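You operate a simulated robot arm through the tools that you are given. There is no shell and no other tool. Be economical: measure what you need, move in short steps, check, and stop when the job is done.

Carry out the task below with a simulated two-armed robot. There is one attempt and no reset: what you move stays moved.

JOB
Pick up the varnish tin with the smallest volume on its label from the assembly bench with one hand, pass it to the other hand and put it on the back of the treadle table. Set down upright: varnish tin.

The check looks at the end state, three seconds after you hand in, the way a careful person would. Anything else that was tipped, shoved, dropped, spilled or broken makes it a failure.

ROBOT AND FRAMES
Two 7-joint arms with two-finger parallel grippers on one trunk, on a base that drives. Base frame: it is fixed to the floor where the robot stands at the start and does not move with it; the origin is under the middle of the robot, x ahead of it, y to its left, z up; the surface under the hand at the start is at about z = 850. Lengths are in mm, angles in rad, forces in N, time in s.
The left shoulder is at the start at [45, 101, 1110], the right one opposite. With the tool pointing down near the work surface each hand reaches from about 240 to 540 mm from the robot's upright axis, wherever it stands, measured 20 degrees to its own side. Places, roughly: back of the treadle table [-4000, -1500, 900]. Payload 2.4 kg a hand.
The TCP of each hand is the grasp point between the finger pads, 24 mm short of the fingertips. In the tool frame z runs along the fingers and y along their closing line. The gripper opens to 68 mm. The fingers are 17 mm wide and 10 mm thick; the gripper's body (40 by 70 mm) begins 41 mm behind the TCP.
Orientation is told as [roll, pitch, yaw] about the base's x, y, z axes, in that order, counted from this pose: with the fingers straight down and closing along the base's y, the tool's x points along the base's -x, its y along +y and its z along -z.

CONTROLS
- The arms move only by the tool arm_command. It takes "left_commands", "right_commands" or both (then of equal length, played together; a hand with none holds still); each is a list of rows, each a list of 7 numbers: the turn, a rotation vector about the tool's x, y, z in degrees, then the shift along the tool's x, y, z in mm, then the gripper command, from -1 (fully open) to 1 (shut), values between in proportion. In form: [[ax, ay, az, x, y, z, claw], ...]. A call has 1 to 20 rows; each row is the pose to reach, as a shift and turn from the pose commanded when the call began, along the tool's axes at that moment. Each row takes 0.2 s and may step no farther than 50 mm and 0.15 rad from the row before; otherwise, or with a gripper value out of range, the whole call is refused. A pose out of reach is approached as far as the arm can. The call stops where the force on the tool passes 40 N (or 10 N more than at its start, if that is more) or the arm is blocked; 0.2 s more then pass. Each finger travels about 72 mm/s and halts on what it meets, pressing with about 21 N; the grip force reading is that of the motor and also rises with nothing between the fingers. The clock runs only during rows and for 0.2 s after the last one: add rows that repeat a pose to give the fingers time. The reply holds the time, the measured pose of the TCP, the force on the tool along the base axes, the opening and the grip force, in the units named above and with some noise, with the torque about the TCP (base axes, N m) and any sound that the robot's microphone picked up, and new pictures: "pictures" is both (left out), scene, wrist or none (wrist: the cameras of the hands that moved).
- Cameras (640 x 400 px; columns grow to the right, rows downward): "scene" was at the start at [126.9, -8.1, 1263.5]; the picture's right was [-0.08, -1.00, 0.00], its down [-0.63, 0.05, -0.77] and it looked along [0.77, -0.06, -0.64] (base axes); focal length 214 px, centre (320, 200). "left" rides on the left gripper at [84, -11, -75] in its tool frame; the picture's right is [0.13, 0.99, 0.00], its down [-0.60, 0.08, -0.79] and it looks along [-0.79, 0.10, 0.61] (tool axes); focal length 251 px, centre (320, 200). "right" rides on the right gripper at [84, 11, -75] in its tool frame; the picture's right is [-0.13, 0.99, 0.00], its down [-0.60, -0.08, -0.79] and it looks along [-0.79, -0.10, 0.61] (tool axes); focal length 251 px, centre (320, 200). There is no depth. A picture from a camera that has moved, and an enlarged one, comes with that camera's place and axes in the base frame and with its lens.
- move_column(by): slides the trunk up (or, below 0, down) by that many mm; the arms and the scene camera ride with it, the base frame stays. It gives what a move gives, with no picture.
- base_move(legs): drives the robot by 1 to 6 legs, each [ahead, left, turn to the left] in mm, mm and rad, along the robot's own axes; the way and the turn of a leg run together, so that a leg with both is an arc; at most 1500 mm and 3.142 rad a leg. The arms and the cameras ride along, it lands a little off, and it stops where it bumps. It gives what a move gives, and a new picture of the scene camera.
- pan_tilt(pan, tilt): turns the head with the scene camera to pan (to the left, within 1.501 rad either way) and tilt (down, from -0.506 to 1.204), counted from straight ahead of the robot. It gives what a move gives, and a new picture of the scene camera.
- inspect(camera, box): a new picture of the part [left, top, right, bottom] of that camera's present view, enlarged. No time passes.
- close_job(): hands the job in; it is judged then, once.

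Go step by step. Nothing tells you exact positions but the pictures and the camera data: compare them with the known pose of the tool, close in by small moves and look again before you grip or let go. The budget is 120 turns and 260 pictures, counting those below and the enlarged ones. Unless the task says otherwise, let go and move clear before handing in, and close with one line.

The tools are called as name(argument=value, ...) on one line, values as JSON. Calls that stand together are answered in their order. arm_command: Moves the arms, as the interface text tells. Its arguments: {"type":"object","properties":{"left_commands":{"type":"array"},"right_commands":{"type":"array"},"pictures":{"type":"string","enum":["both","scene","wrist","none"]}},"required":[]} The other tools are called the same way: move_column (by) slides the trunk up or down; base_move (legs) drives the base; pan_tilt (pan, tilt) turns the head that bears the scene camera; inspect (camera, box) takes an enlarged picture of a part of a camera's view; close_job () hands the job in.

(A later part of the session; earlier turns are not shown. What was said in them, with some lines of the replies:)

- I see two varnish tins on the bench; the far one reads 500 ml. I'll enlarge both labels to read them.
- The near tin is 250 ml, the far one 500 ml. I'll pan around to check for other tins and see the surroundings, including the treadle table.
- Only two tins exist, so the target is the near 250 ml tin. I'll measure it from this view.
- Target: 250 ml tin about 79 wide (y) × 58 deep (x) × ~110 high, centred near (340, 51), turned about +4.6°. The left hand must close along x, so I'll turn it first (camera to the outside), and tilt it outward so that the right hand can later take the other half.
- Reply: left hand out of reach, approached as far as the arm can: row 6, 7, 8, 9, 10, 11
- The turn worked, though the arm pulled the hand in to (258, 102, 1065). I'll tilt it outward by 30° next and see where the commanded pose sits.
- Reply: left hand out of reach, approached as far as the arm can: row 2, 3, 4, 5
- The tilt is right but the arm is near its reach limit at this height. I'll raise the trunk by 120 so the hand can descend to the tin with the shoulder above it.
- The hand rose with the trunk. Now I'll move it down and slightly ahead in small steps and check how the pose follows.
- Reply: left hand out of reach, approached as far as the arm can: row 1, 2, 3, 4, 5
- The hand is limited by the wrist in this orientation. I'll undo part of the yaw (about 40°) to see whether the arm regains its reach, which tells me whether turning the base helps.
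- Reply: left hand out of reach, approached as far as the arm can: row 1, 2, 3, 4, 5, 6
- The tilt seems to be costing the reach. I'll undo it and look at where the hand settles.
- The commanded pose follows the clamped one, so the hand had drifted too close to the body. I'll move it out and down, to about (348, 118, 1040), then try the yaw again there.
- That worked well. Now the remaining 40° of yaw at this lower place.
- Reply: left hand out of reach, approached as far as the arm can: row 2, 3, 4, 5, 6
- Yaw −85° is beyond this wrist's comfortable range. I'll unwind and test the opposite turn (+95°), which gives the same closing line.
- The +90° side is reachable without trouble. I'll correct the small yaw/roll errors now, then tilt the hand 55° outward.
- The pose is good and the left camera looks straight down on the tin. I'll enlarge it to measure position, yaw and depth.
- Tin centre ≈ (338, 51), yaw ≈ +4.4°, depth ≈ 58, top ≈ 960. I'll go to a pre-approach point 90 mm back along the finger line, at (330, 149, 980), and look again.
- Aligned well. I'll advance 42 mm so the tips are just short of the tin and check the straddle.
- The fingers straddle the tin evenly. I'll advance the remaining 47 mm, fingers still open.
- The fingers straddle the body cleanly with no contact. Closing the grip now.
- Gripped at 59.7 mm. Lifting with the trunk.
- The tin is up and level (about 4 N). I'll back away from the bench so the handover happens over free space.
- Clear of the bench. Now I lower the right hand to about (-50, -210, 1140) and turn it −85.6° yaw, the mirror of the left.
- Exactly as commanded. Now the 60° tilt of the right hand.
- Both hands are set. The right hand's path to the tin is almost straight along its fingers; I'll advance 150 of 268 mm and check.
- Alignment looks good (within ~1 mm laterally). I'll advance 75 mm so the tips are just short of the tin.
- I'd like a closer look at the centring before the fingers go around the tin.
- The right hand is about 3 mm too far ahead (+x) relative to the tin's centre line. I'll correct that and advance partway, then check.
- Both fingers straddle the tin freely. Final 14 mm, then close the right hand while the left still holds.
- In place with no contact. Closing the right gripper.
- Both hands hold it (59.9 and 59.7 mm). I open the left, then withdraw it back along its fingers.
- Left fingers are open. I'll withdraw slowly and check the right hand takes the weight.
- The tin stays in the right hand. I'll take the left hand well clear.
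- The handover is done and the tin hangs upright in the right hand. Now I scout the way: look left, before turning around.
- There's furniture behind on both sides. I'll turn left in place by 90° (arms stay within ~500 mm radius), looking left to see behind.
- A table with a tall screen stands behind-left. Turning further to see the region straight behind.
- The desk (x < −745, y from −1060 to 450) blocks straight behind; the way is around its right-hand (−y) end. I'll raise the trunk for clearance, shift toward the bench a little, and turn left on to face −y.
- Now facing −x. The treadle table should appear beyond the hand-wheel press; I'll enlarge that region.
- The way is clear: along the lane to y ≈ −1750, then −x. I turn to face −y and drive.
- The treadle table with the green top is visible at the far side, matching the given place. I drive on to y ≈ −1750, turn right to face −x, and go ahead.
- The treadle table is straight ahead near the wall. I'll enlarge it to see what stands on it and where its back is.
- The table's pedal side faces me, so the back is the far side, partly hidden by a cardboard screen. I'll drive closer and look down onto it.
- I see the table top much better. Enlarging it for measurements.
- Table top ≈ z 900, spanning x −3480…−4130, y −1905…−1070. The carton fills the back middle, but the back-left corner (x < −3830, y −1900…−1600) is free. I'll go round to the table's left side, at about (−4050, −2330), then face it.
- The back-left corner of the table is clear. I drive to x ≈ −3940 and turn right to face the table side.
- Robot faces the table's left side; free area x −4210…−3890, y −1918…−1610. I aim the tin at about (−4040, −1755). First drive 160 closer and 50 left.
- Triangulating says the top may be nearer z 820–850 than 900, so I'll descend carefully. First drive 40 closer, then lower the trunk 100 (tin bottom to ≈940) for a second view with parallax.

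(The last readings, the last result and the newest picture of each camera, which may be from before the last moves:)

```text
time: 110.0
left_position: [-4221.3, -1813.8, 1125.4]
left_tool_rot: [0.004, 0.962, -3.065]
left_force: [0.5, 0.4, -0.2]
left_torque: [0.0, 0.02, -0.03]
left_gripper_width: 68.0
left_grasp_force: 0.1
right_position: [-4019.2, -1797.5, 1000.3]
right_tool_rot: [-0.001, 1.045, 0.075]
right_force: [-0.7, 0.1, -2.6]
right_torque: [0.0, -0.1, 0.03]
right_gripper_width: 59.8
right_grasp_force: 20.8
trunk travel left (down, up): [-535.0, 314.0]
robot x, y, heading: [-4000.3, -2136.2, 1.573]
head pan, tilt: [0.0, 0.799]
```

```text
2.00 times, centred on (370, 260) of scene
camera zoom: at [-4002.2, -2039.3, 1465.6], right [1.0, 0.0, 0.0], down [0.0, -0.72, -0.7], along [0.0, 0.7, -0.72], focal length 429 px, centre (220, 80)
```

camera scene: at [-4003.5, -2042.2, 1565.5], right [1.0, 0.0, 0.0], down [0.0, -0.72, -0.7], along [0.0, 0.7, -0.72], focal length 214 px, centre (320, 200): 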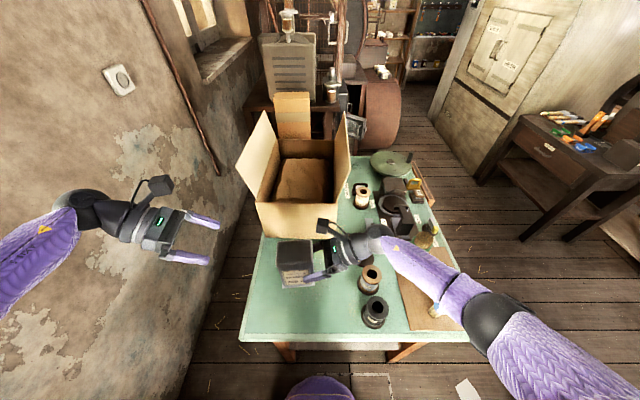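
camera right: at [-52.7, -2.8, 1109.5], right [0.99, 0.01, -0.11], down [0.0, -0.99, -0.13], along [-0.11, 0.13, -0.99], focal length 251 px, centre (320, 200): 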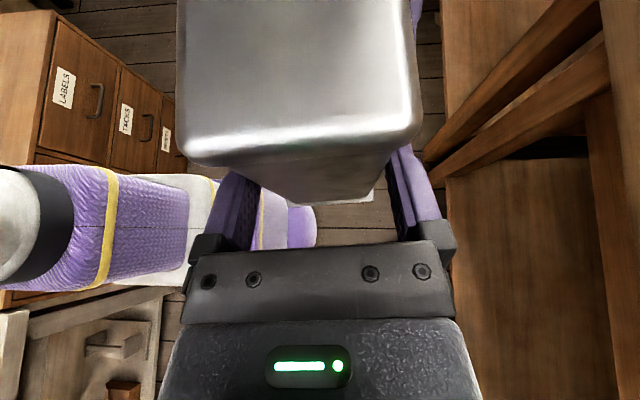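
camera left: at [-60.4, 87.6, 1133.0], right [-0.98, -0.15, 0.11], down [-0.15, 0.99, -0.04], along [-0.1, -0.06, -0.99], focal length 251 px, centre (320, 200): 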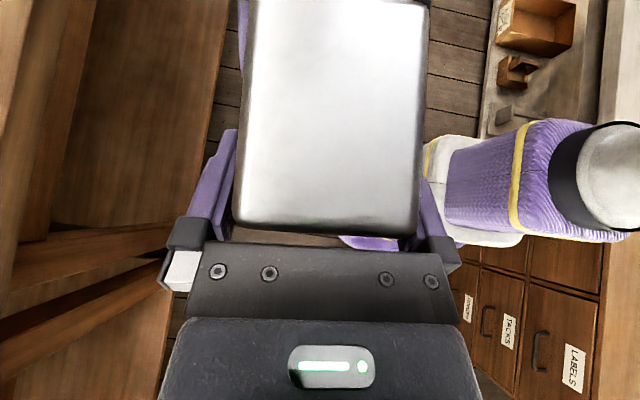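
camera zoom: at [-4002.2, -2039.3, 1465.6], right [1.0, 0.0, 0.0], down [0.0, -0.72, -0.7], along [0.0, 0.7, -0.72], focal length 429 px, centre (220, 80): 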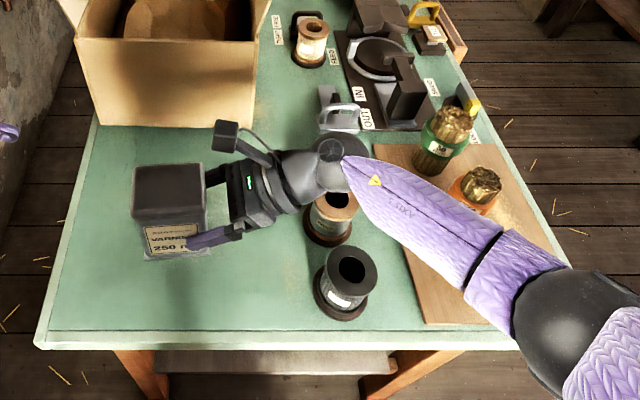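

I'll take the right wrist view from here for triangulating the table surface.

inspect(camera="right", box=[0, 0, 640, 400])

inspect(camera="left", box=[0, 0, 640, 400])

```text
1.00 times, centred on (320, 200) of right (not enlarged: the box is as wide or as high as the picture)
camera zoom: at [-3996.7, -1784.1, 1109.2], right [-0.01, 0.99, -0.11], down [0.99, 0.0, -0.13], along [-0.12, -0.11, -0.99], focal length 251 px, centre (320, 200)
```

zoom: 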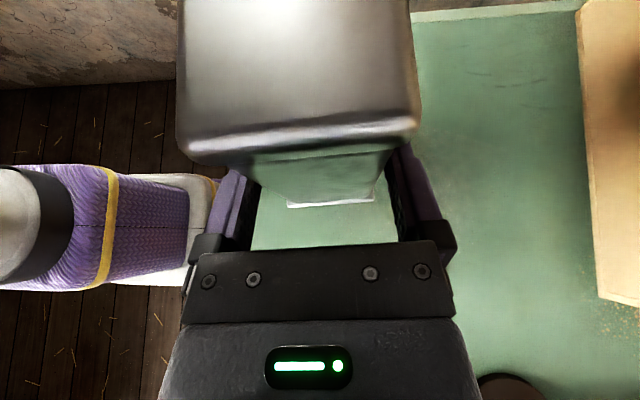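

```text
1.00 times, centred on (320, 200) of left (not enlarged: the box is as wide or as high as the picture)
camera zoom: at [-4236.6, -1806.6, 1237.4], right [0.15, -0.98, 0.11], down [-0.99, -0.15, -0.04], along [0.06, -0.1, -0.99], focal length 251 px, centre (320, 200)
```

zoom: 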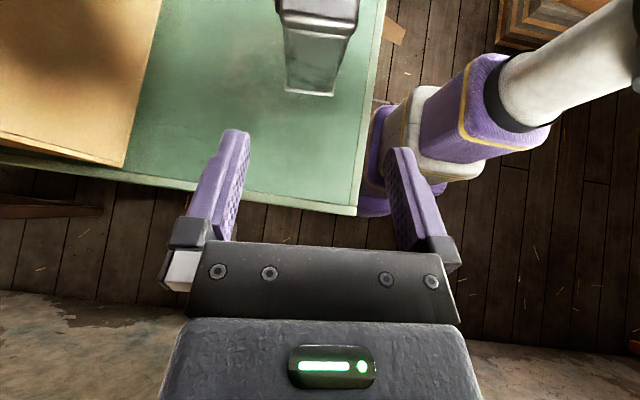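

Triangulation from two cameras agrees: table top z ≈ 857, back-near corner (−4228, −1905). Lowering in this pose would bring the forearm down on the bottles under it, so I'll raise the trunk again and swing the hand about the vertical so it points forward-left, away from those items.

move_column(by=100)

arm_command(right_commands=[[-6.93, 0, 4, 0, 0, 0, 1], [-13.86, 0, 8, 0, 0, 0, 1], [-20.8, 0, 12, 0, 0, 0, 1], [-27.7, 0, 16, 0, 0, 0, 1], [-27.7, 0, 16, 0, 0, 0, 1]], pictures="scene")

```text
time: 111.4
left_position: [-4221.6, -1815.1, 1224.5]
left_tool_rot: [0.003, 0.959, -3.064]
left_force: [0.3, 0.4, -0.3]
left_torque: [0.0, -0.04, 0.0]
left_gripper_width: 67.9
left_grasp_force: 0.2
right_position: [-4018.6, -1796.8, 1100.6]
right_tool_rot: [-0.004, 1.044, 0.072]
right_force: [-0.3, -0.6, -2.5]
right_torque: [0.0, -0.15, 0.01]
right_gripper_width: 59.8
right_grasp_force: 21.3
trunk travel left (down, up): [-635.0, 215.0]
robot x, y, heading: [-4001.4, -2135.9, 1.574]
head pan, tilt: [0.0, 0.799]
```

```text
time: 112.6
left_position: [-4221.8, -1814.6, 1224.5]
left_tool_rot: [0.003, 0.962, -3.066]
left_force: [-0.2, 0.6, 0.2]
left_torque: [-0.01, 0.02, 0.02]
left_gripper_width: 68.0
left_grasp_force: 0.1
right_position: [-4018.3, -1796.8, 1101.1]
right_tool_rot: [-0.003, 1.045, -0.485]
right_force: [0.7, -0.6, -3.6]
right_torque: [-0.04, -0.11, 0.0]
right_gripper_width: 59.8
right_grasp_force: 20.9
trunk travel left (down, up): [-635.0, 215.0]
robot x, y, heading: [-3998.4, -2137.3, 1.57]
head pan, tilt: [0.0, 0.799]
camera scene: at [-4002.1, -2043.8, 1565.6], right [1.0, 0.0, 0.0], down [0.0, -0.72, -0.7], along [0.0, 0.7, -0.72], focal length 214 px, centre (320, 200)
```

scene: 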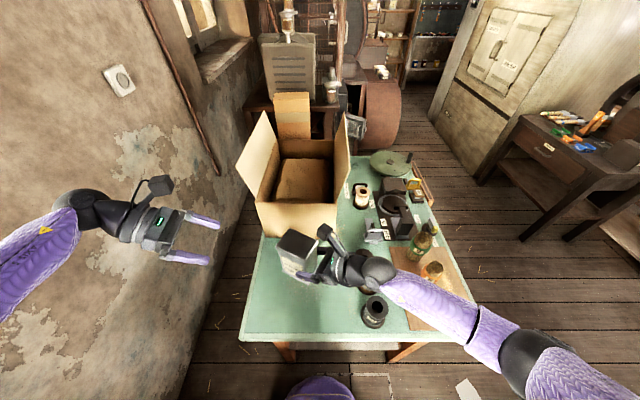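

Works without drift. Another 32° in the same sense.

arm_command(right_commands=[[-6.93, 0, 4, 0, 0, 0, 1], [-13.86, 0, 8, 0, 0, 0, 1], [-20.8, 0, 12, 0, 0, 0, 1], [-27.7, 0, 16, 0, 0, 0, 1], [-27.7, 0, 16, 0, 0, 0, 1]], pictures="scene")

```text
time: 113.7
left_position: [-4220.9, -1813.4, 1224.6]
left_tool_rot: [0.004, 0.961, -3.064]
left_force: [-0.8, 0.3, 0.6]
left_torque: [0.0, 0.0, -0.04]
left_gripper_width: 68.1
left_grasp_force: 0.1
right_position: [-3946.2, -1801.6, 1065.8]
right_tool_rot: [0.35, 0.881, -0.701]
right_force: [-0.1, 0.9, -2.8]
right_torque: [-0.16, -0.07, 0.03]
right_gripper_width: 59.8
right_grasp_force: 20.8
trunk travel left (down, up): [-635.0, 215.0]
robot x, y, heading: [-3999.0, -2138.3, 1.57]
head pan, tilt: [0.0, 0.799]
stopped in row 5 (right hand): the arm was blocked; the commanded pose is now the measured one
camera scene: at [-4002.0, -2043.8, 1565.6], right [1.0, 0.0, 0.0], down [0.0, -0.72, -0.7], along [0.0, 0.7, -0.72], focal length 214 px, centre (320, 200)
```

scene: 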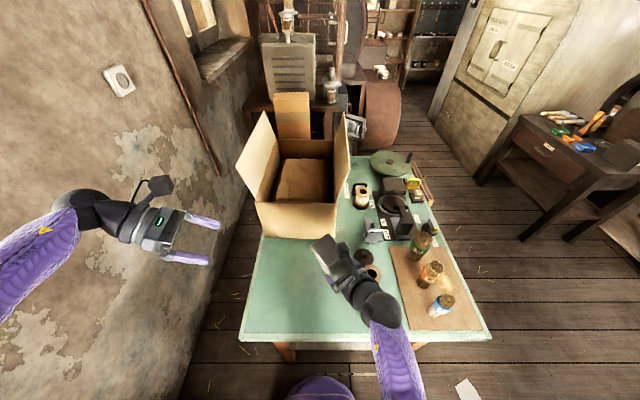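

The wrist ran into a limit there and the hand drifted and tilted, though nothing was touched and the tin is held firmly. I'll undo that last rotation to bring the tin upright.

arm_command(right_commands=[[7.6, 2.7, -1.35, 16, -12, 1.6, 1], [15.2, 5.4, -2.7, 32, -24, 3.2, 1], [22.7, 8.2, -4.05, 48, -36, 4.8, 1], [30.3, 10.9, -5.4, 63.9, -47.9, 6.4, 1], [30.3, 10.9, -5.4, 63.9, -47.9, 6.4, 1]], pictures="scene")

```text
time: 114.9
left_position: [-4221.4, -1814.1, 1225.7]
left_tool_rot: [0.004, 0.96, -3.065]
left_force: [0.7, -0.2, 0.5]
left_torque: [0.01, -0.01, 0.0]
left_gripper_width: 68.1
left_grasp_force: 0.1
right_position: [-4020.0, -1797.3, 1100.9]
right_tool_rot: [0.0, 1.054, -0.481]
right_force: [-0.9, -0.4, -4.7]
right_torque: [-0.09, -0.13, 0.01]
right_gripper_width: 59.8
right_grasp_force: 21.4
trunk travel left (down, up): [-635.0, 215.0]
robot x, y, heading: [-4001.9, -2135.6, 1.571]
head pan, tilt: [0.0, 0.799]
camera scene: at [-4002.3, -2044.3, 1565.7], right [1.0, 0.0, 0.0], down [0.0, -0.72, -0.7], along [0.0, 0.7, -0.72], focal length 214 px, centre (320, 200)
```

scene: 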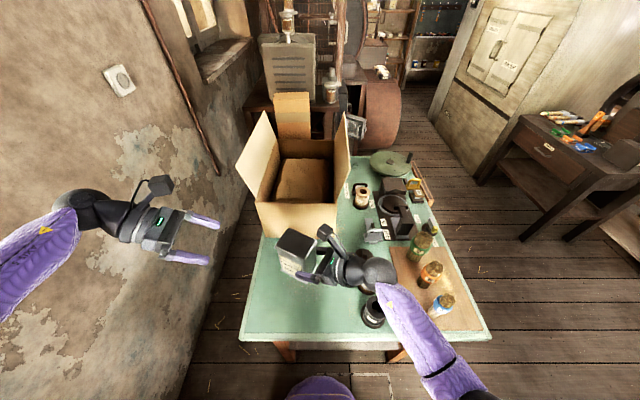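

Upright again, and the elbow is now tucked in, clear of the bottles. I'll back the base 100 and extend the arm forward by about 150, giving a longer, higher reach.

base_move(legs=[[-100, 0, 0]])

arm_command(right_commands=[[0, 0, 0, 8.75, 33.9, 15.4, 1], [0, 0, 0, 17.5, 67.8, 30.8, 1], [0, 0, 0, 26.2, 101.7, 46.2, 1], [0, 0, 0, 35, 135.6, 61.7, 1], [0, 0, 0, 35, 135.6, 61.7, 1]], pictures="both")

```text
time: 116.1
left_position: [-4221.0, -1919.3, 1225.5]
left_tool_rot: [0.002, 0.96, -3.065]
left_force: [-0.7, -0.2, -0.8]
left_torque: [0.02, -0.01, 0.01]
left_gripper_width: 67.8
left_grasp_force: 0.0
right_position: [-4019.3, -1901.0, 1102.0]
right_tool_rot: [0.005, 1.056, -0.481]
right_force: [0.5, -0.7, -3.2]
right_torque: [-0.04, -0.13, -0.01]
right_gripper_width: 59.8
right_grasp_force: 21.3
trunk travel left (down, up): [-635.0, 215.0]
robot x, y, heading: [-3998.3, -2239.6, 1.562]
head pan, tilt: [0.0, 0.799]
camera scene: at [-4002.4, -2148.4, 1565.7], right [1.0, 0.0, 0.0], down [0.0, -0.72, -0.7], along [0.0, 0.7, -0.72], focal length 214 px, centre (320, 200)
```

scene: 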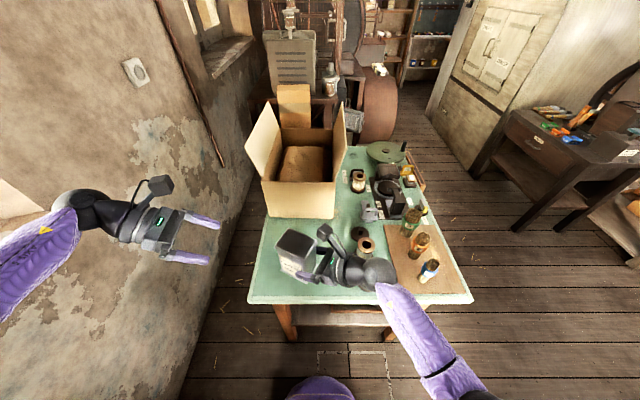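

```text
time: 117.3
left_position: [-4221.7, -1916.9, 1225.0]
left_tool_rot: [0.003, 0.96, -3.066]
left_force: [-0.5, 0.3, 0.5]
left_torque: [-0.01, 0.01, 0.01]
left_gripper_width: 67.7
left_grasp_force: 0.0
right_position: [-4019.9, -1758.4, 1100.4]
right_tool_rot: [0.002, 1.057, -0.482]
right_force: [0.3, -0.2, -2.4]
right_torque: [-0.05, -0.11, 0.0]
right_gripper_width: 59.9
right_grasp_force: 20.8
right hand out of reach, approached as far as the arm can: row 4, 5
trunk travel left (down, up): [-635.0, 215.0]
robot x, y, heading: [-3999.6, -2239.2, 1.568]
head pan, tilt: [0.0, 0.799]
camera scene: at [-4002.3, -2146.4, 1565.6], right [1.0, 0.0, 0.0], down [0.0, -0.72, -0.7], along [0.0, 0.7, -0.72], focal length 214 px, centre (320, 200)
camera right: at [-3994.3, -1759.7, 1209.2], right [0.52, 0.85, -0.11], down [0.84, -0.53, -0.14], along [-0.17, -0.02, -0.98], focal length 251 px, centre (320, 200)
```

scene: 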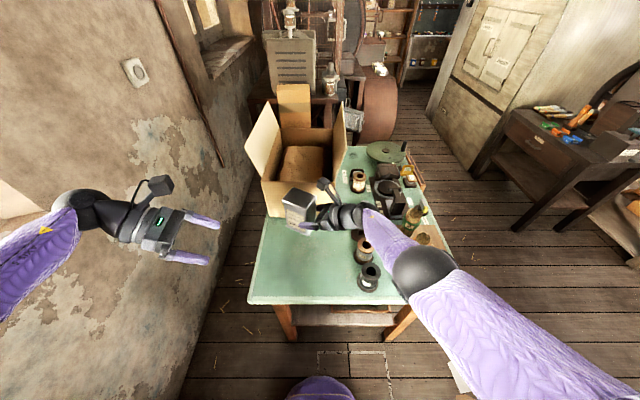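
right: 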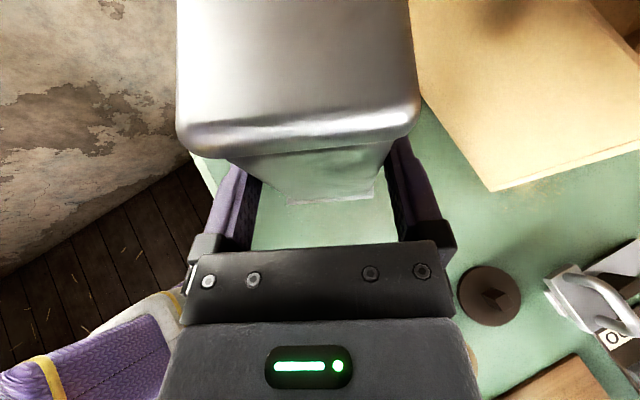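

Tin now sits over about (−4046, −1744). The wrist passes above the spools, so I'll shift the base 60 left (toward the table's back edge) for more clearance, then lower in stages while watching.

base_move(legs=[[0, 58, 0]])

move_column(by=-60)

inspect(camera="scene", box=[230, 150, 510, 330])

inspect(camera="left", box=[0, 0, 640, 400])

```text
time: 118.2
left_position: [-4281.9, -1916.3, 1225.5]
left_tool_rot: [0.002, 0.961, -3.065]
left_force: [0.2, 0.2, -0.1]
left_torque: [0.02, -0.05, -0.01]
left_gripper_width: 68.0
left_grasp_force: 0.1
right_position: [-4080.4, -1759.1, 1100.5]
right_tool_rot: [0.001, 1.054, -0.482]
right_force: [-0.5, 1.3, -2.8]
right_torque: [-0.06, -0.16, -0.03]
right_gripper_width: 59.9
right_grasp_force: 21.6
trunk travel left (down, up): [-635.0, 215.0]
robot x, y, heading: [-4061.2, -2239.6, 1.568]
head pan, tilt: [0.0, 0.799]
camera scene: at [-4063.2, -2146.5, 1565.6], right [1.0, 0.0, 0.0], down [0.0, -0.72, -0.7], along [0.0, 0.7, -0.72], focal length 214 px, centre (320, 200)
```

scene: 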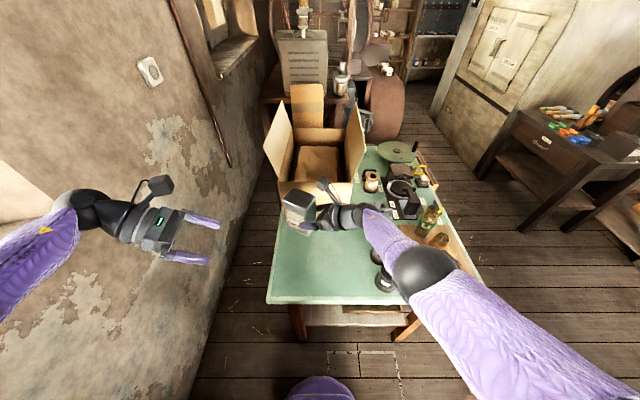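

```text
time: 119.2
left_position: [-4280.3, -1917.6, 1164.9]
left_tool_rot: [0.003, 0.959, -3.063]
left_force: [0.1, 0.9, 0.1]
left_torque: [-0.01, 0.0, 0.02]
left_gripper_width: 68.0
left_grasp_force: 0.1
right_position: [-4079.6, -1758.6, 1039.9]
right_tool_rot: [0.001, 1.056, -0.484]
right_force: [0.3, 0.4, -3.1]
right_torque: [-0.05, -0.12, 0.01]
right_gripper_width: 60.1
right_grasp_force: 20.8
trunk travel left (down, up): [-575.0, 274.0]
robot x, y, heading: [-4063.5, -2236.4, 1.574]
head pan, tilt: [0.0, 0.799]
```

```text
2.22 times, centred on (370, 240) of scene
camera zoom: at [-4061.2, -2144.2, 1505.6], right [1.0, 0.0, 0.0], down [0.0, -0.72, -0.7], along [0.0, 0.7, -0.72], focal length 477 px, centre (209, 111)
```

zoom: 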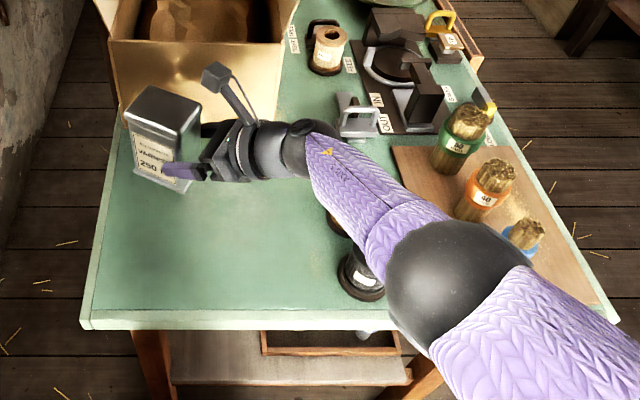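

```text
1.00 times, centred on (320, 200) of left (not enlarged: the box is as wide or as high as the picture)
camera zoom: at [-4295.5, -1909.0, 1277.4], right [0.15, -0.98, 0.11], down [-0.99, -0.15, -0.04], along [0.06, -0.1, -0.99], focal length 251 px, centre (320, 200)
```

zoom: 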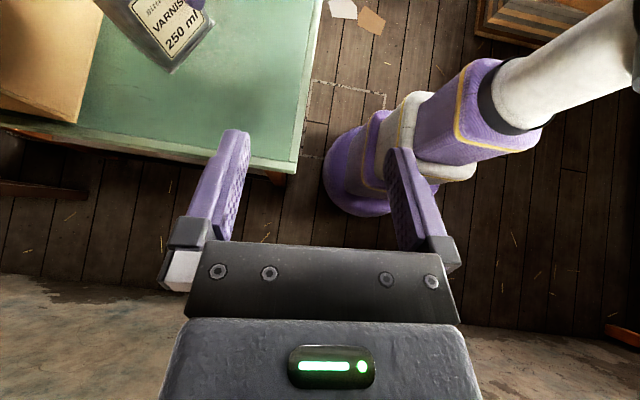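

Geometry check: the wrist is at about (−3964, −1819) and the forearm runs beside the spools, not over them, with the elbow off the table. I lower another 60 and look.

move_column(by=-60)

inspect(camera="scene", box=[230, 150, 510, 330])

inspect(camera="right", box=[0, 0, 640, 400])

```text
time: 120.2
left_position: [-4280.8, -1917.9, 1105.1]
left_tool_rot: [0.004, 0.958, -3.066]
left_force: [0.1, -0.2, 0.5]
left_torque: [-0.01, -0.04, 0.02]
left_gripper_width: 68.0
left_grasp_force: 0.1
right_position: [-4079.9, -1758.3, 979.7]
right_tool_rot: [-0.001, 1.055, -0.484]
right_force: [-0.1, 0.4, -2.9]
right_torque: [-0.07, -0.15, -0.03]
right_gripper_width: 60.2
right_grasp_force: 21.3
trunk travel left (down, up): [-515.0, 334.0]
robot x, y, heading: [-4058.0, -2238.7, 1.57]
head pan, tilt: [0.0, 0.799]
```

```text
2.22 times, centred on (370, 240) of scene
camera zoom: at [-4061.3, -2140.3, 1445.4], right [1.0, 0.0, 0.0], down [0.0, -0.72, -0.7], along [0.0, 0.7, -0.72], focal length 477 px, centre (209, 111)
```

zoom: 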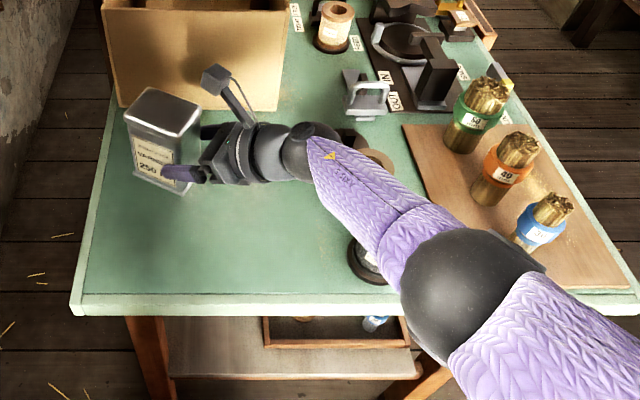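

```text
1.00 times, centred on (320, 200) of right (not enlarged: the box is as wide or as high as the picture)
camera zoom: at [-4053.3, -1760.1, 1089.0], right [0.52, 0.85, -0.11], down [0.84, -0.53, -0.14], along [-0.17, -0.02, -0.98], focal length 251 px, centre (320, 200)
```

zoom: 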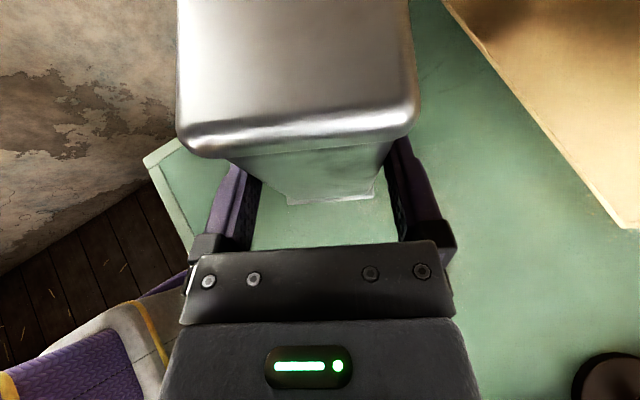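

All clear. Lowering another 35 (tin bottom to ≈885).

move_column(by=-35)

inspect(camera="scene", box=[250, 150, 410, 270])

inspect(camera="scene", box=[300, 150, 540, 330])

```text
time: 121.0
left_position: [-4280.5, -1917.6, 1069.6]
left_tool_rot: [0.005, 0.96, -3.065]
left_force: [0.0, 0.0, -0.1]
left_torque: [-0.01, 0.01, 0.0]
left_gripper_width: 68.3
left_grasp_force: 0.1
right_position: [-4080.4, -1758.9, 945.0]
right_tool_rot: [0.002, 1.055, -0.48]
right_force: [1.1, 0.1, -3.7]
right_torque: [-0.07, -0.11, 0.02]
right_gripper_width: 60.0
right_grasp_force: 20.9
trunk travel left (down, up): [-480.0, 370.0]
robot x, y, heading: [-4059.7, -2238.5, 1.575]
head pan, tilt: [0.0, 0.799]
```

```text
3.33 times, centred on (330, 210) of scene
camera zoom: at [-4061.3, -2137.3, 1410.3], right [1.0, 0.0, 0.0], down [0.0, -0.72, -0.7], along [0.0, 0.7, -0.72], focal length 715 px, centre (287, 167)
```

zoom: 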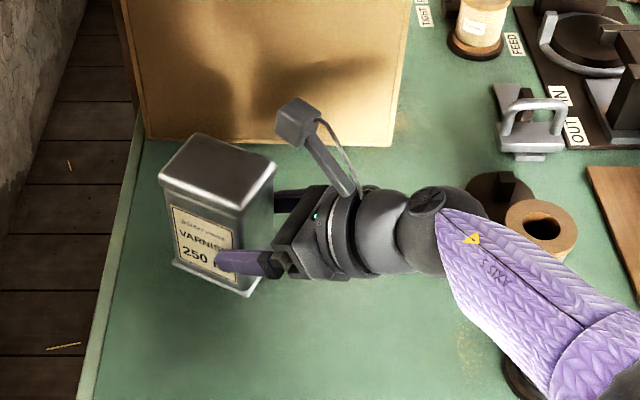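

```text
2.22 times, centred on (420, 240) of scene
camera zoom: at [-4061.3, -2137.3, 1410.3], right [1.0, 0.0, 0.0], down [0.0, -0.72, -0.7], along [0.0, 0.7, -0.72], focal length 477 px, centre (98, 111)
```

zoom: 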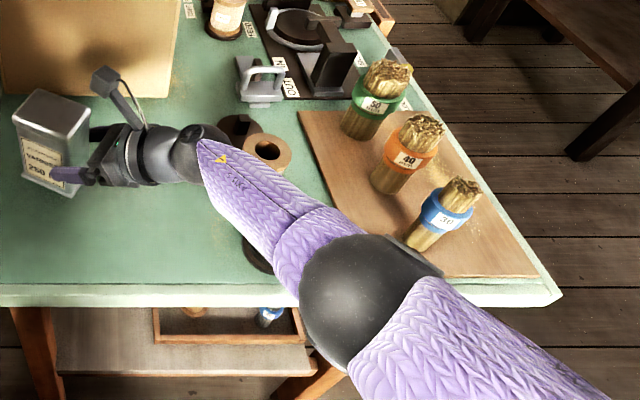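

Reach analysis shows the arm is nearly straight from the shoulder to the wrist, so the forearm rises well above the spools. I'll go down 15 more, then in small steps with the force reading.

move_column(by=-15)

inspect(camera="scene", box=[260, 160, 340, 220])

inspect(camera="right", box=[180, 100, 460, 260])

```text
time: 121.6
left_position: [-4280.3, -1917.8, 1055.3]
left_tool_rot: [0.003, 0.961, -3.065]
left_force: [0.2, 0.3, 1.0]
left_torque: [-0.01, -0.01, -0.02]
left_gripper_width: 67.8
left_grasp_force: 0.1
right_position: [-4079.1, -1759.0, 929.5]
right_tool_rot: [0.001, 1.056, -0.485]
right_force: [0.4, -0.1, -4.3]
right_torque: [-0.05, -0.13, 0.0]
right_gripper_width: 60.0
right_grasp_force: 21.2
trunk travel left (down, up): [-465.0, 385.0]
robot x, y, heading: [-4058.2, -2239.1, 1.567]
head pan, tilt: [0.0, 0.799]
```

```text
6.67 times, centred on (300, 190) of scene
camera zoom: at [-4061.3, -2135.8, 1395.2], right [1.0, 0.0, 0.0], down [0.0, -0.72, -0.7], along [0.0, 0.7, -0.72], focal length 1430 px, centre (453, 267)
```

zoom: 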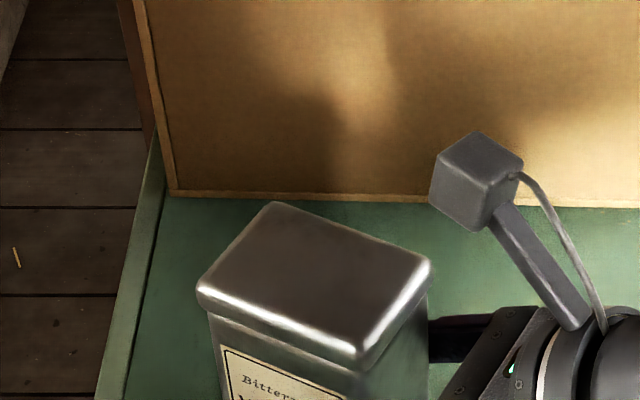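

```text
2.29 times, centred on (320, 180) of right
camera zoom: at [-4053.0, -1760.1, 1038.8], right [0.52, 0.85, -0.11], down [0.84, -0.53, -0.13], along [-0.17, -0.02, -0.98], focal length 575 px, centre (320, 246)
```

zoom: 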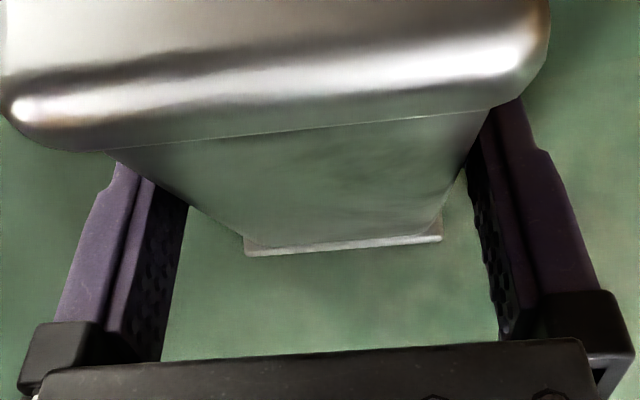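

Still free (force ≈ −4 N, the tin's weight). Continuing down in small steps.

move_column(by=-6)

inspect(camera="scene", box=[260, 180, 360, 255])

```text
time: 122.2
left_position: [-4281.0, -1917.8, 1049.9]
left_tool_rot: [0.003, 0.96, -3.064]
left_force: [-0.3, -0.8, 0.6]
left_torque: [0.01, 0.0, 0.0]
left_gripper_width: 67.8
left_grasp_force: 0.1
right_position: [-4079.2, -1759.0, 923.9]
right_tool_rot: [0.003, 1.056, -0.485]
right_force: [0.3, 0.2, -3.5]
right_torque: [-0.07, -0.15, -0.03]
right_gripper_width: 59.7
right_grasp_force: 21.1
trunk travel left (down, up): [-459.0, 391.0]
robot x, y, heading: [-4058.6, -2240.2, 1.565]
head pan, tilt: [0.0, 0.799]
```

```text
5.33 times, centred on (310, 218) of scene
camera zoom: at [-4061.3, -2135.1, 1389.2], right [1.0, 0.0, 0.0], down [0.0, -0.72, -0.7], along [0.0, 0.7, -0.72], focal length 1144 px, centre (373, 107)
```

zoom: 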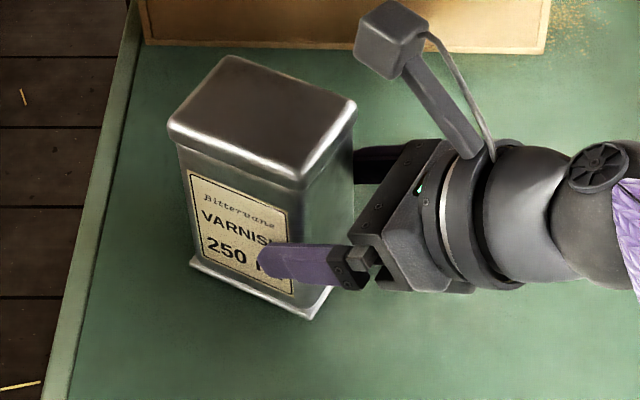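

move_column(by=-4)

move_column(by=-3)

```text
time: 122.7
left_position: [-4279.9, -1918.3, 1044.7]
left_tool_rot: [0.004, 0.961, -3.065]
left_force: [0.1, -0.4, 0.3]
left_torque: [-0.02, -0.01, 0.0]
left_gripper_width: 67.8
left_grasp_force: 0.0
right_position: [-4079.3, -1758.8, 921.5]
right_tool_rot: [0.004, 1.062, -0.481]
right_force: [1.8, 0.7, 9.2]
right_torque: [-0.31, 0.04, 0.01]
right_gripper_width: 59.9
right_grasp_force: 20.9
trunk travel left (down, up): [-455.0, 395.0]
robot x, y, heading: [-4058.0, -2237.4, 1.568]
head pan, tilt: [0.0, 0.799]
```

```text
time: 123.2
left_position: [-4280.6, -1918.8, 1043.3]
left_tool_rot: [0.002, 0.96, -3.067]
left_force: [1.0, 0.4, -0.7]
left_torque: [0.02, -0.03, -0.01]
left_gripper_width: 68.0
left_grasp_force: 0.0
right_position: [-4080.4, -1759.9, 918.3]
right_tool_rot: [0.002, 1.059, -0.482]
right_force: [-0.9, 3.7, 17.0]
right_torque: [0.03, 0.24, -0.24]
right_gripper_width: 60.2
right_grasp_force: 20.9
trunk travel left (down, up): [-452.0, 398.0]
robot x, y, heading: [-4056.7, -2240.6, 1.569]
head pan, tilt: [0.0, 0.799]
```

Contact with the table: force rose to +17 N. I'll relieve it by 2 mm and look before letting go.

move_column(by=2)

inspect(camera="scene", box=[260, 180, 360, 255])

inspect(camera="right", box=[180, 100, 460, 260])

```text
time: 123.8
left_position: [-4282.1, -1918.0, 1045.9]
left_tool_rot: [0.003, 0.96, -3.064]
left_force: [0.2, -0.2, 0.1]
left_torque: [0.02, 0.02, 0.02]
left_gripper_width: 67.9
left_grasp_force: 0.1
right_position: [-4079.6, -1759.4, 918.5]
right_tool_rot: [0.001, 1.055, -0.482]
right_force: [-1.1, 1.8, 5.2]
right_torque: [0.18, 0.06, 0.0]
right_gripper_width: 60.0
right_grasp_force: 21.4
trunk travel left (down, up): [-454.0, 396.0]
robot x, y, heading: [-4058.4, -2238.9, 1.569]
head pan, tilt: [0.0, 0.799]
```

```text
5.33 times, centred on (310, 218) of scene
camera zoom: at [-4061.4, -2134.9, 1384.1], right [1.0, 0.0, 0.0], down [0.0, -0.72, -0.7], along [0.0, 0.7, -0.72], focal length 1144 px, centre (373, 107)
```

zoom: 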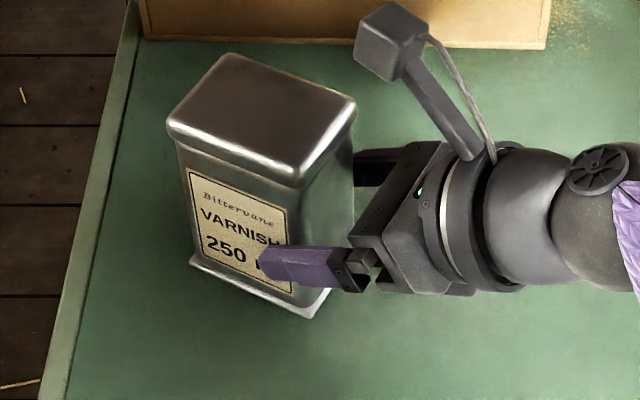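

```text
2.29 times, centred on (320, 180) of right
camera zoom: at [-4053.3, -1760.6, 1027.3], right [0.52, 0.85, -0.11], down [0.84, -0.53, -0.13], along [-0.17, -0.02, -0.98], focal length 575 px, centre (320, 246)
```

zoom: 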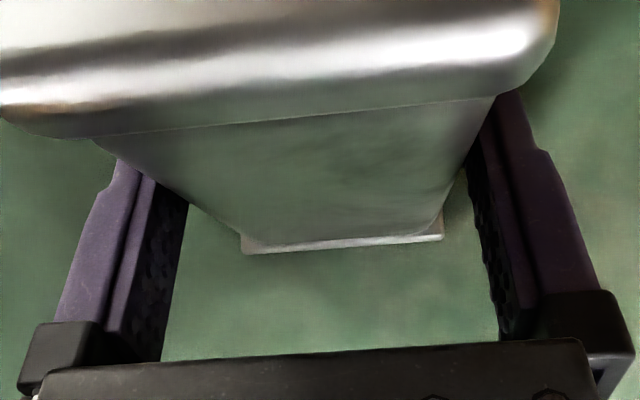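

The tin rests on the table. I open the right fingers in place.

arm_command(right_commands=[[0, 0, 0, 0, 0, 0, 0.6], [0, 0, 0, 0, 0, 0, -1], [0, 0, 0, 0, 0, 0, -1], [0, 0, 0, 0, 0, 0, -1]], pictures="wrist")

inspect(camera="scene", box=[260, 180, 360, 255])

```text
time: 124.8
left_position: [-4280.0, -1917.7, 1044.8]
left_tool_rot: [0.003, 0.96, -3.065]
left_force: [0.5, -0.1, -0.5]
left_torque: [0.01, 0.01, 0.02]
left_gripper_width: 67.9
left_grasp_force: 0.1
right_position: [-4079.1, -1760.5, 919.5]
right_tool_rot: [0.0, 1.054, -0.483]
right_force: [-0.1, -0.5, -0.5]
right_torque: [-0.04, -0.03, -0.03]
right_gripper_width: 68.1
right_grasp_force: 0.1
trunk travel left (down, up): [-454.0, 396.0]
robot x, y, heading: [-4059.8, -2238.3, 1.563]
head pan, tilt: [0.0, 0.799]
camera right: at [-4053.1, -1760.3, 1027.9], right [0.52, 0.85, -0.11], down [0.84, -0.53, -0.14], along [-0.17, -0.02, -0.98], focal length 251 px, centre (320, 200)
```

right: 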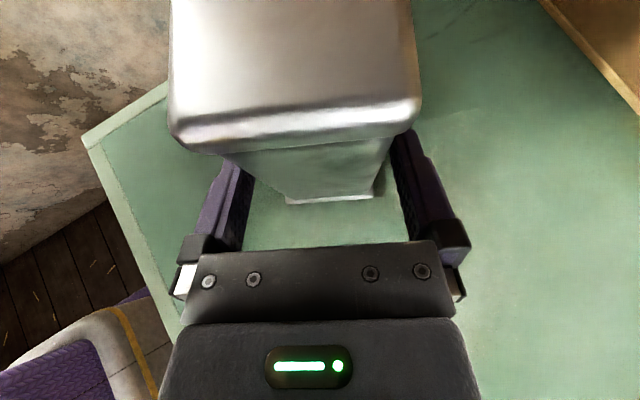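

```text
5.33 times, centred on (310, 218) of scene
camera zoom: at [-4061.2, -2134.8, 1384.2], right [1.0, 0.0, 0.0], down [0.0, -0.72, -0.7], along [0.0, 0.7, -0.72], focal length 1144 px, centre (373, 107)
```

zoom: 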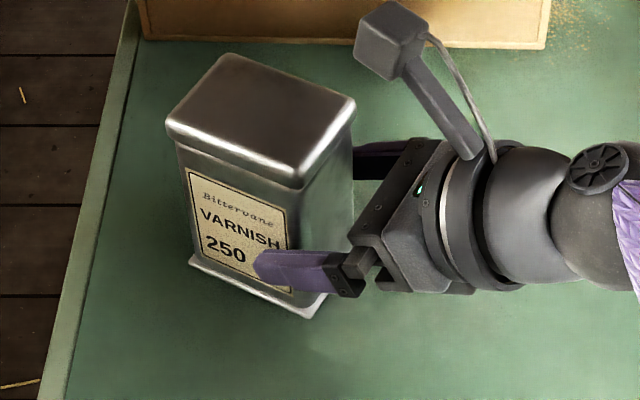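

Released cleanly; the tin stands free between the open fingers. I back the hand out 52 mm along its fingers, just enough to clear, and then lift with the trunk.

arm_command(right_commands=[[0, 0, 0, 0, 0, -10, -1], [0, 0, 0, 0, 0, -22, -1], [0, 0, 0, 0, 0, -36, -1], [0, 0, 0, 0, 0, -52, -1], [0, 0, 0, 0, 0, -52, -1]], pictures="both")

```text
time: 126.0
left_position: [-4280.4, -1917.0, 1046.0]
left_tool_rot: [0.004, 0.96, -3.065]
left_force: [0.7, -0.3, -0.9]
left_torque: [0.01, -0.03, 0.01]
left_gripper_width: 68.0
left_grasp_force: 0.0
right_position: [-4039.2, -1779.7, 943.8]
right_tool_rot: [0.001, 1.057, -0.483]
right_force: [-0.5, 0.1, 0.3]
right_torque: [-0.01, 0.03, -0.02]
right_gripper_width: 68.1
right_grasp_force: 0.0
trunk travel left (down, up): [-454.0, 396.0]
robot x, y, heading: [-4062.9, -2237.2, 1.57]
head pan, tilt: [0.0, 0.799]
camera scene: at [-4061.2, -2134.7, 1384.2], right [1.0, 0.0, 0.0], down [0.0, -0.72, -0.7], along [0.0, 0.7, -0.72], focal length 214 px, centre (320, 200)
camera right: at [-4013.4, -1781.3, 1054.0], right [0.52, 0.85, -0.11], down [0.84, -0.53, -0.14], along [-0.17, -0.02, -0.98], focal length 251 px, centre (320, 200)
```

scene: 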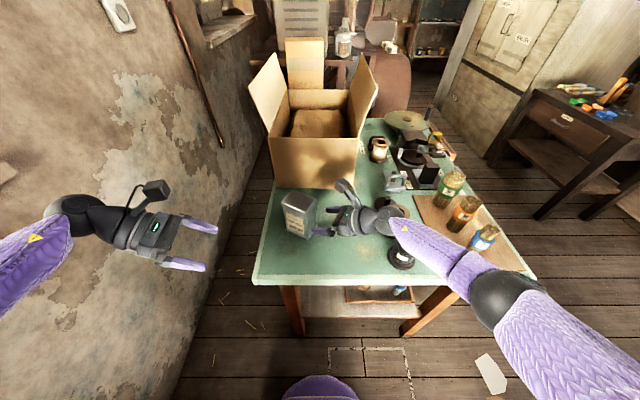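
right: 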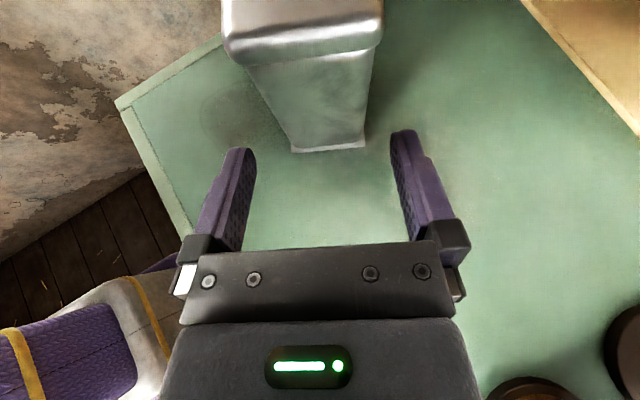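

The fingers are clear of the tin. Now straight up with the trunk, then back the base away.

move_column(by=220)

base_move(legs=[[-350, 0, 0]])

inspect(camera="scene", box=[230, 100, 510, 300])

```text
time: 128.3
left_position: [-4281.4, -1917.4, 1263.7]
left_tool_rot: [0.003, 0.961, -3.066]
left_force: [-0.3, 0.1, 0.0]
left_torque: [0.0, 0.0, 0.01]
left_gripper_width: 68.0
left_grasp_force: 0.0
right_position: [-4039.2, -1779.5, 1164.3]
right_tool_rot: [-0.002, 1.057, -0.484]
right_force: [1.2, -0.8, -0.3]
right_torque: [-0.01, 0.02, -0.02]
right_gripper_width: 67.9
right_grasp_force: 0.0
trunk travel left (down, up): [-674.0, 176.0]
robot x, y, heading: [-4057.3, -2238.0, 1.565]
head pan, tilt: [0.0, 0.799]
```

```text
time: 130.6
left_position: [-4279.8, -2265.7, 1265.2]
left_tool_rot: [0.002, 0.96, -3.072]
left_force: [0.0, -0.3, -0.2]
left_torque: [0.02, 0.01, 0.02]
left_gripper_width: 68.2
left_grasp_force: 0.0
right_position: [-4038.2, -2129.7, 1165.2]
right_tool_rot: [0.002, 1.056, -0.489]
right_force: [-0.5, -0.5, -0.1]
right_torque: [-0.02, 0.02, 0.0]
right_gripper_width: 68.0
right_grasp_force: 0.0
trunk travel left (down, up): [-674.0, 176.0]
robot x, y, heading: [-4062.5, -2589.6, 1.563]
head pan, tilt: [0.0, 0.799]
camera scene: at [-4062.1, -2497.9, 1604.7], right [1.0, -0.01, 0.0], down [-0.01, -0.72, -0.7], along [0.01, 0.7, -0.72], focal length 214 px, centre (320, 200)
```

scene: 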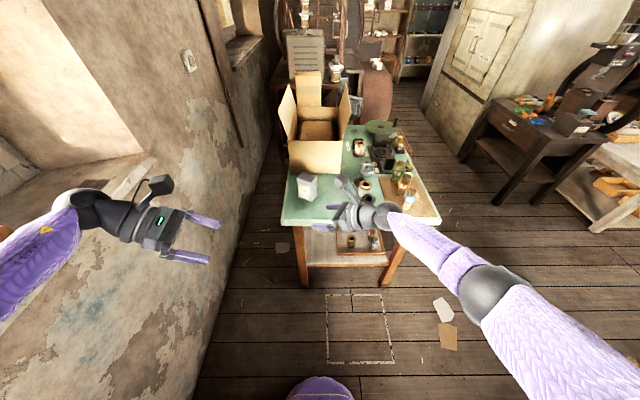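

```text
2.00 times, centred on (370, 200) of scene
camera zoom: at [-4062.1, -2497.9, 1604.7], right [1.0, -0.01, 0.0], down [-0.01, -0.72, -0.7], along [0.01, 0.7, -0.72], focal length 429 px, centre (220, 200)
```

zoom: 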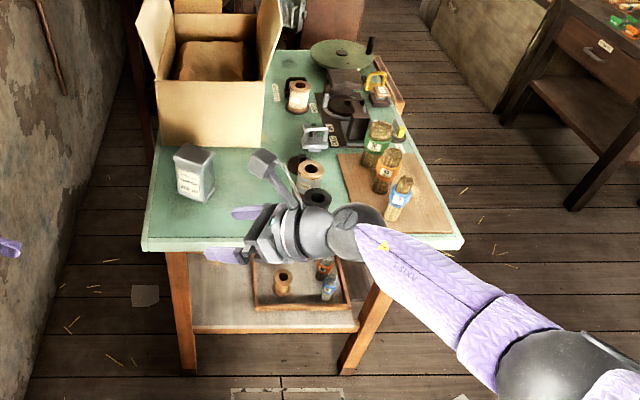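

The tin stands upright at the table's back edge, the bottles, spools and carton stand as I found them, and both hands are clear. Handing in.

close_job()

```text
The job is handed in.
```

The 250 ml varnish tin (the other one on the bench was 500 ml) was picked up with the left hand and passed to the right. It now stands upright on the back of the treadle table, at about (-4106, -1744), in the free corner beside the carton that fills the back middle.
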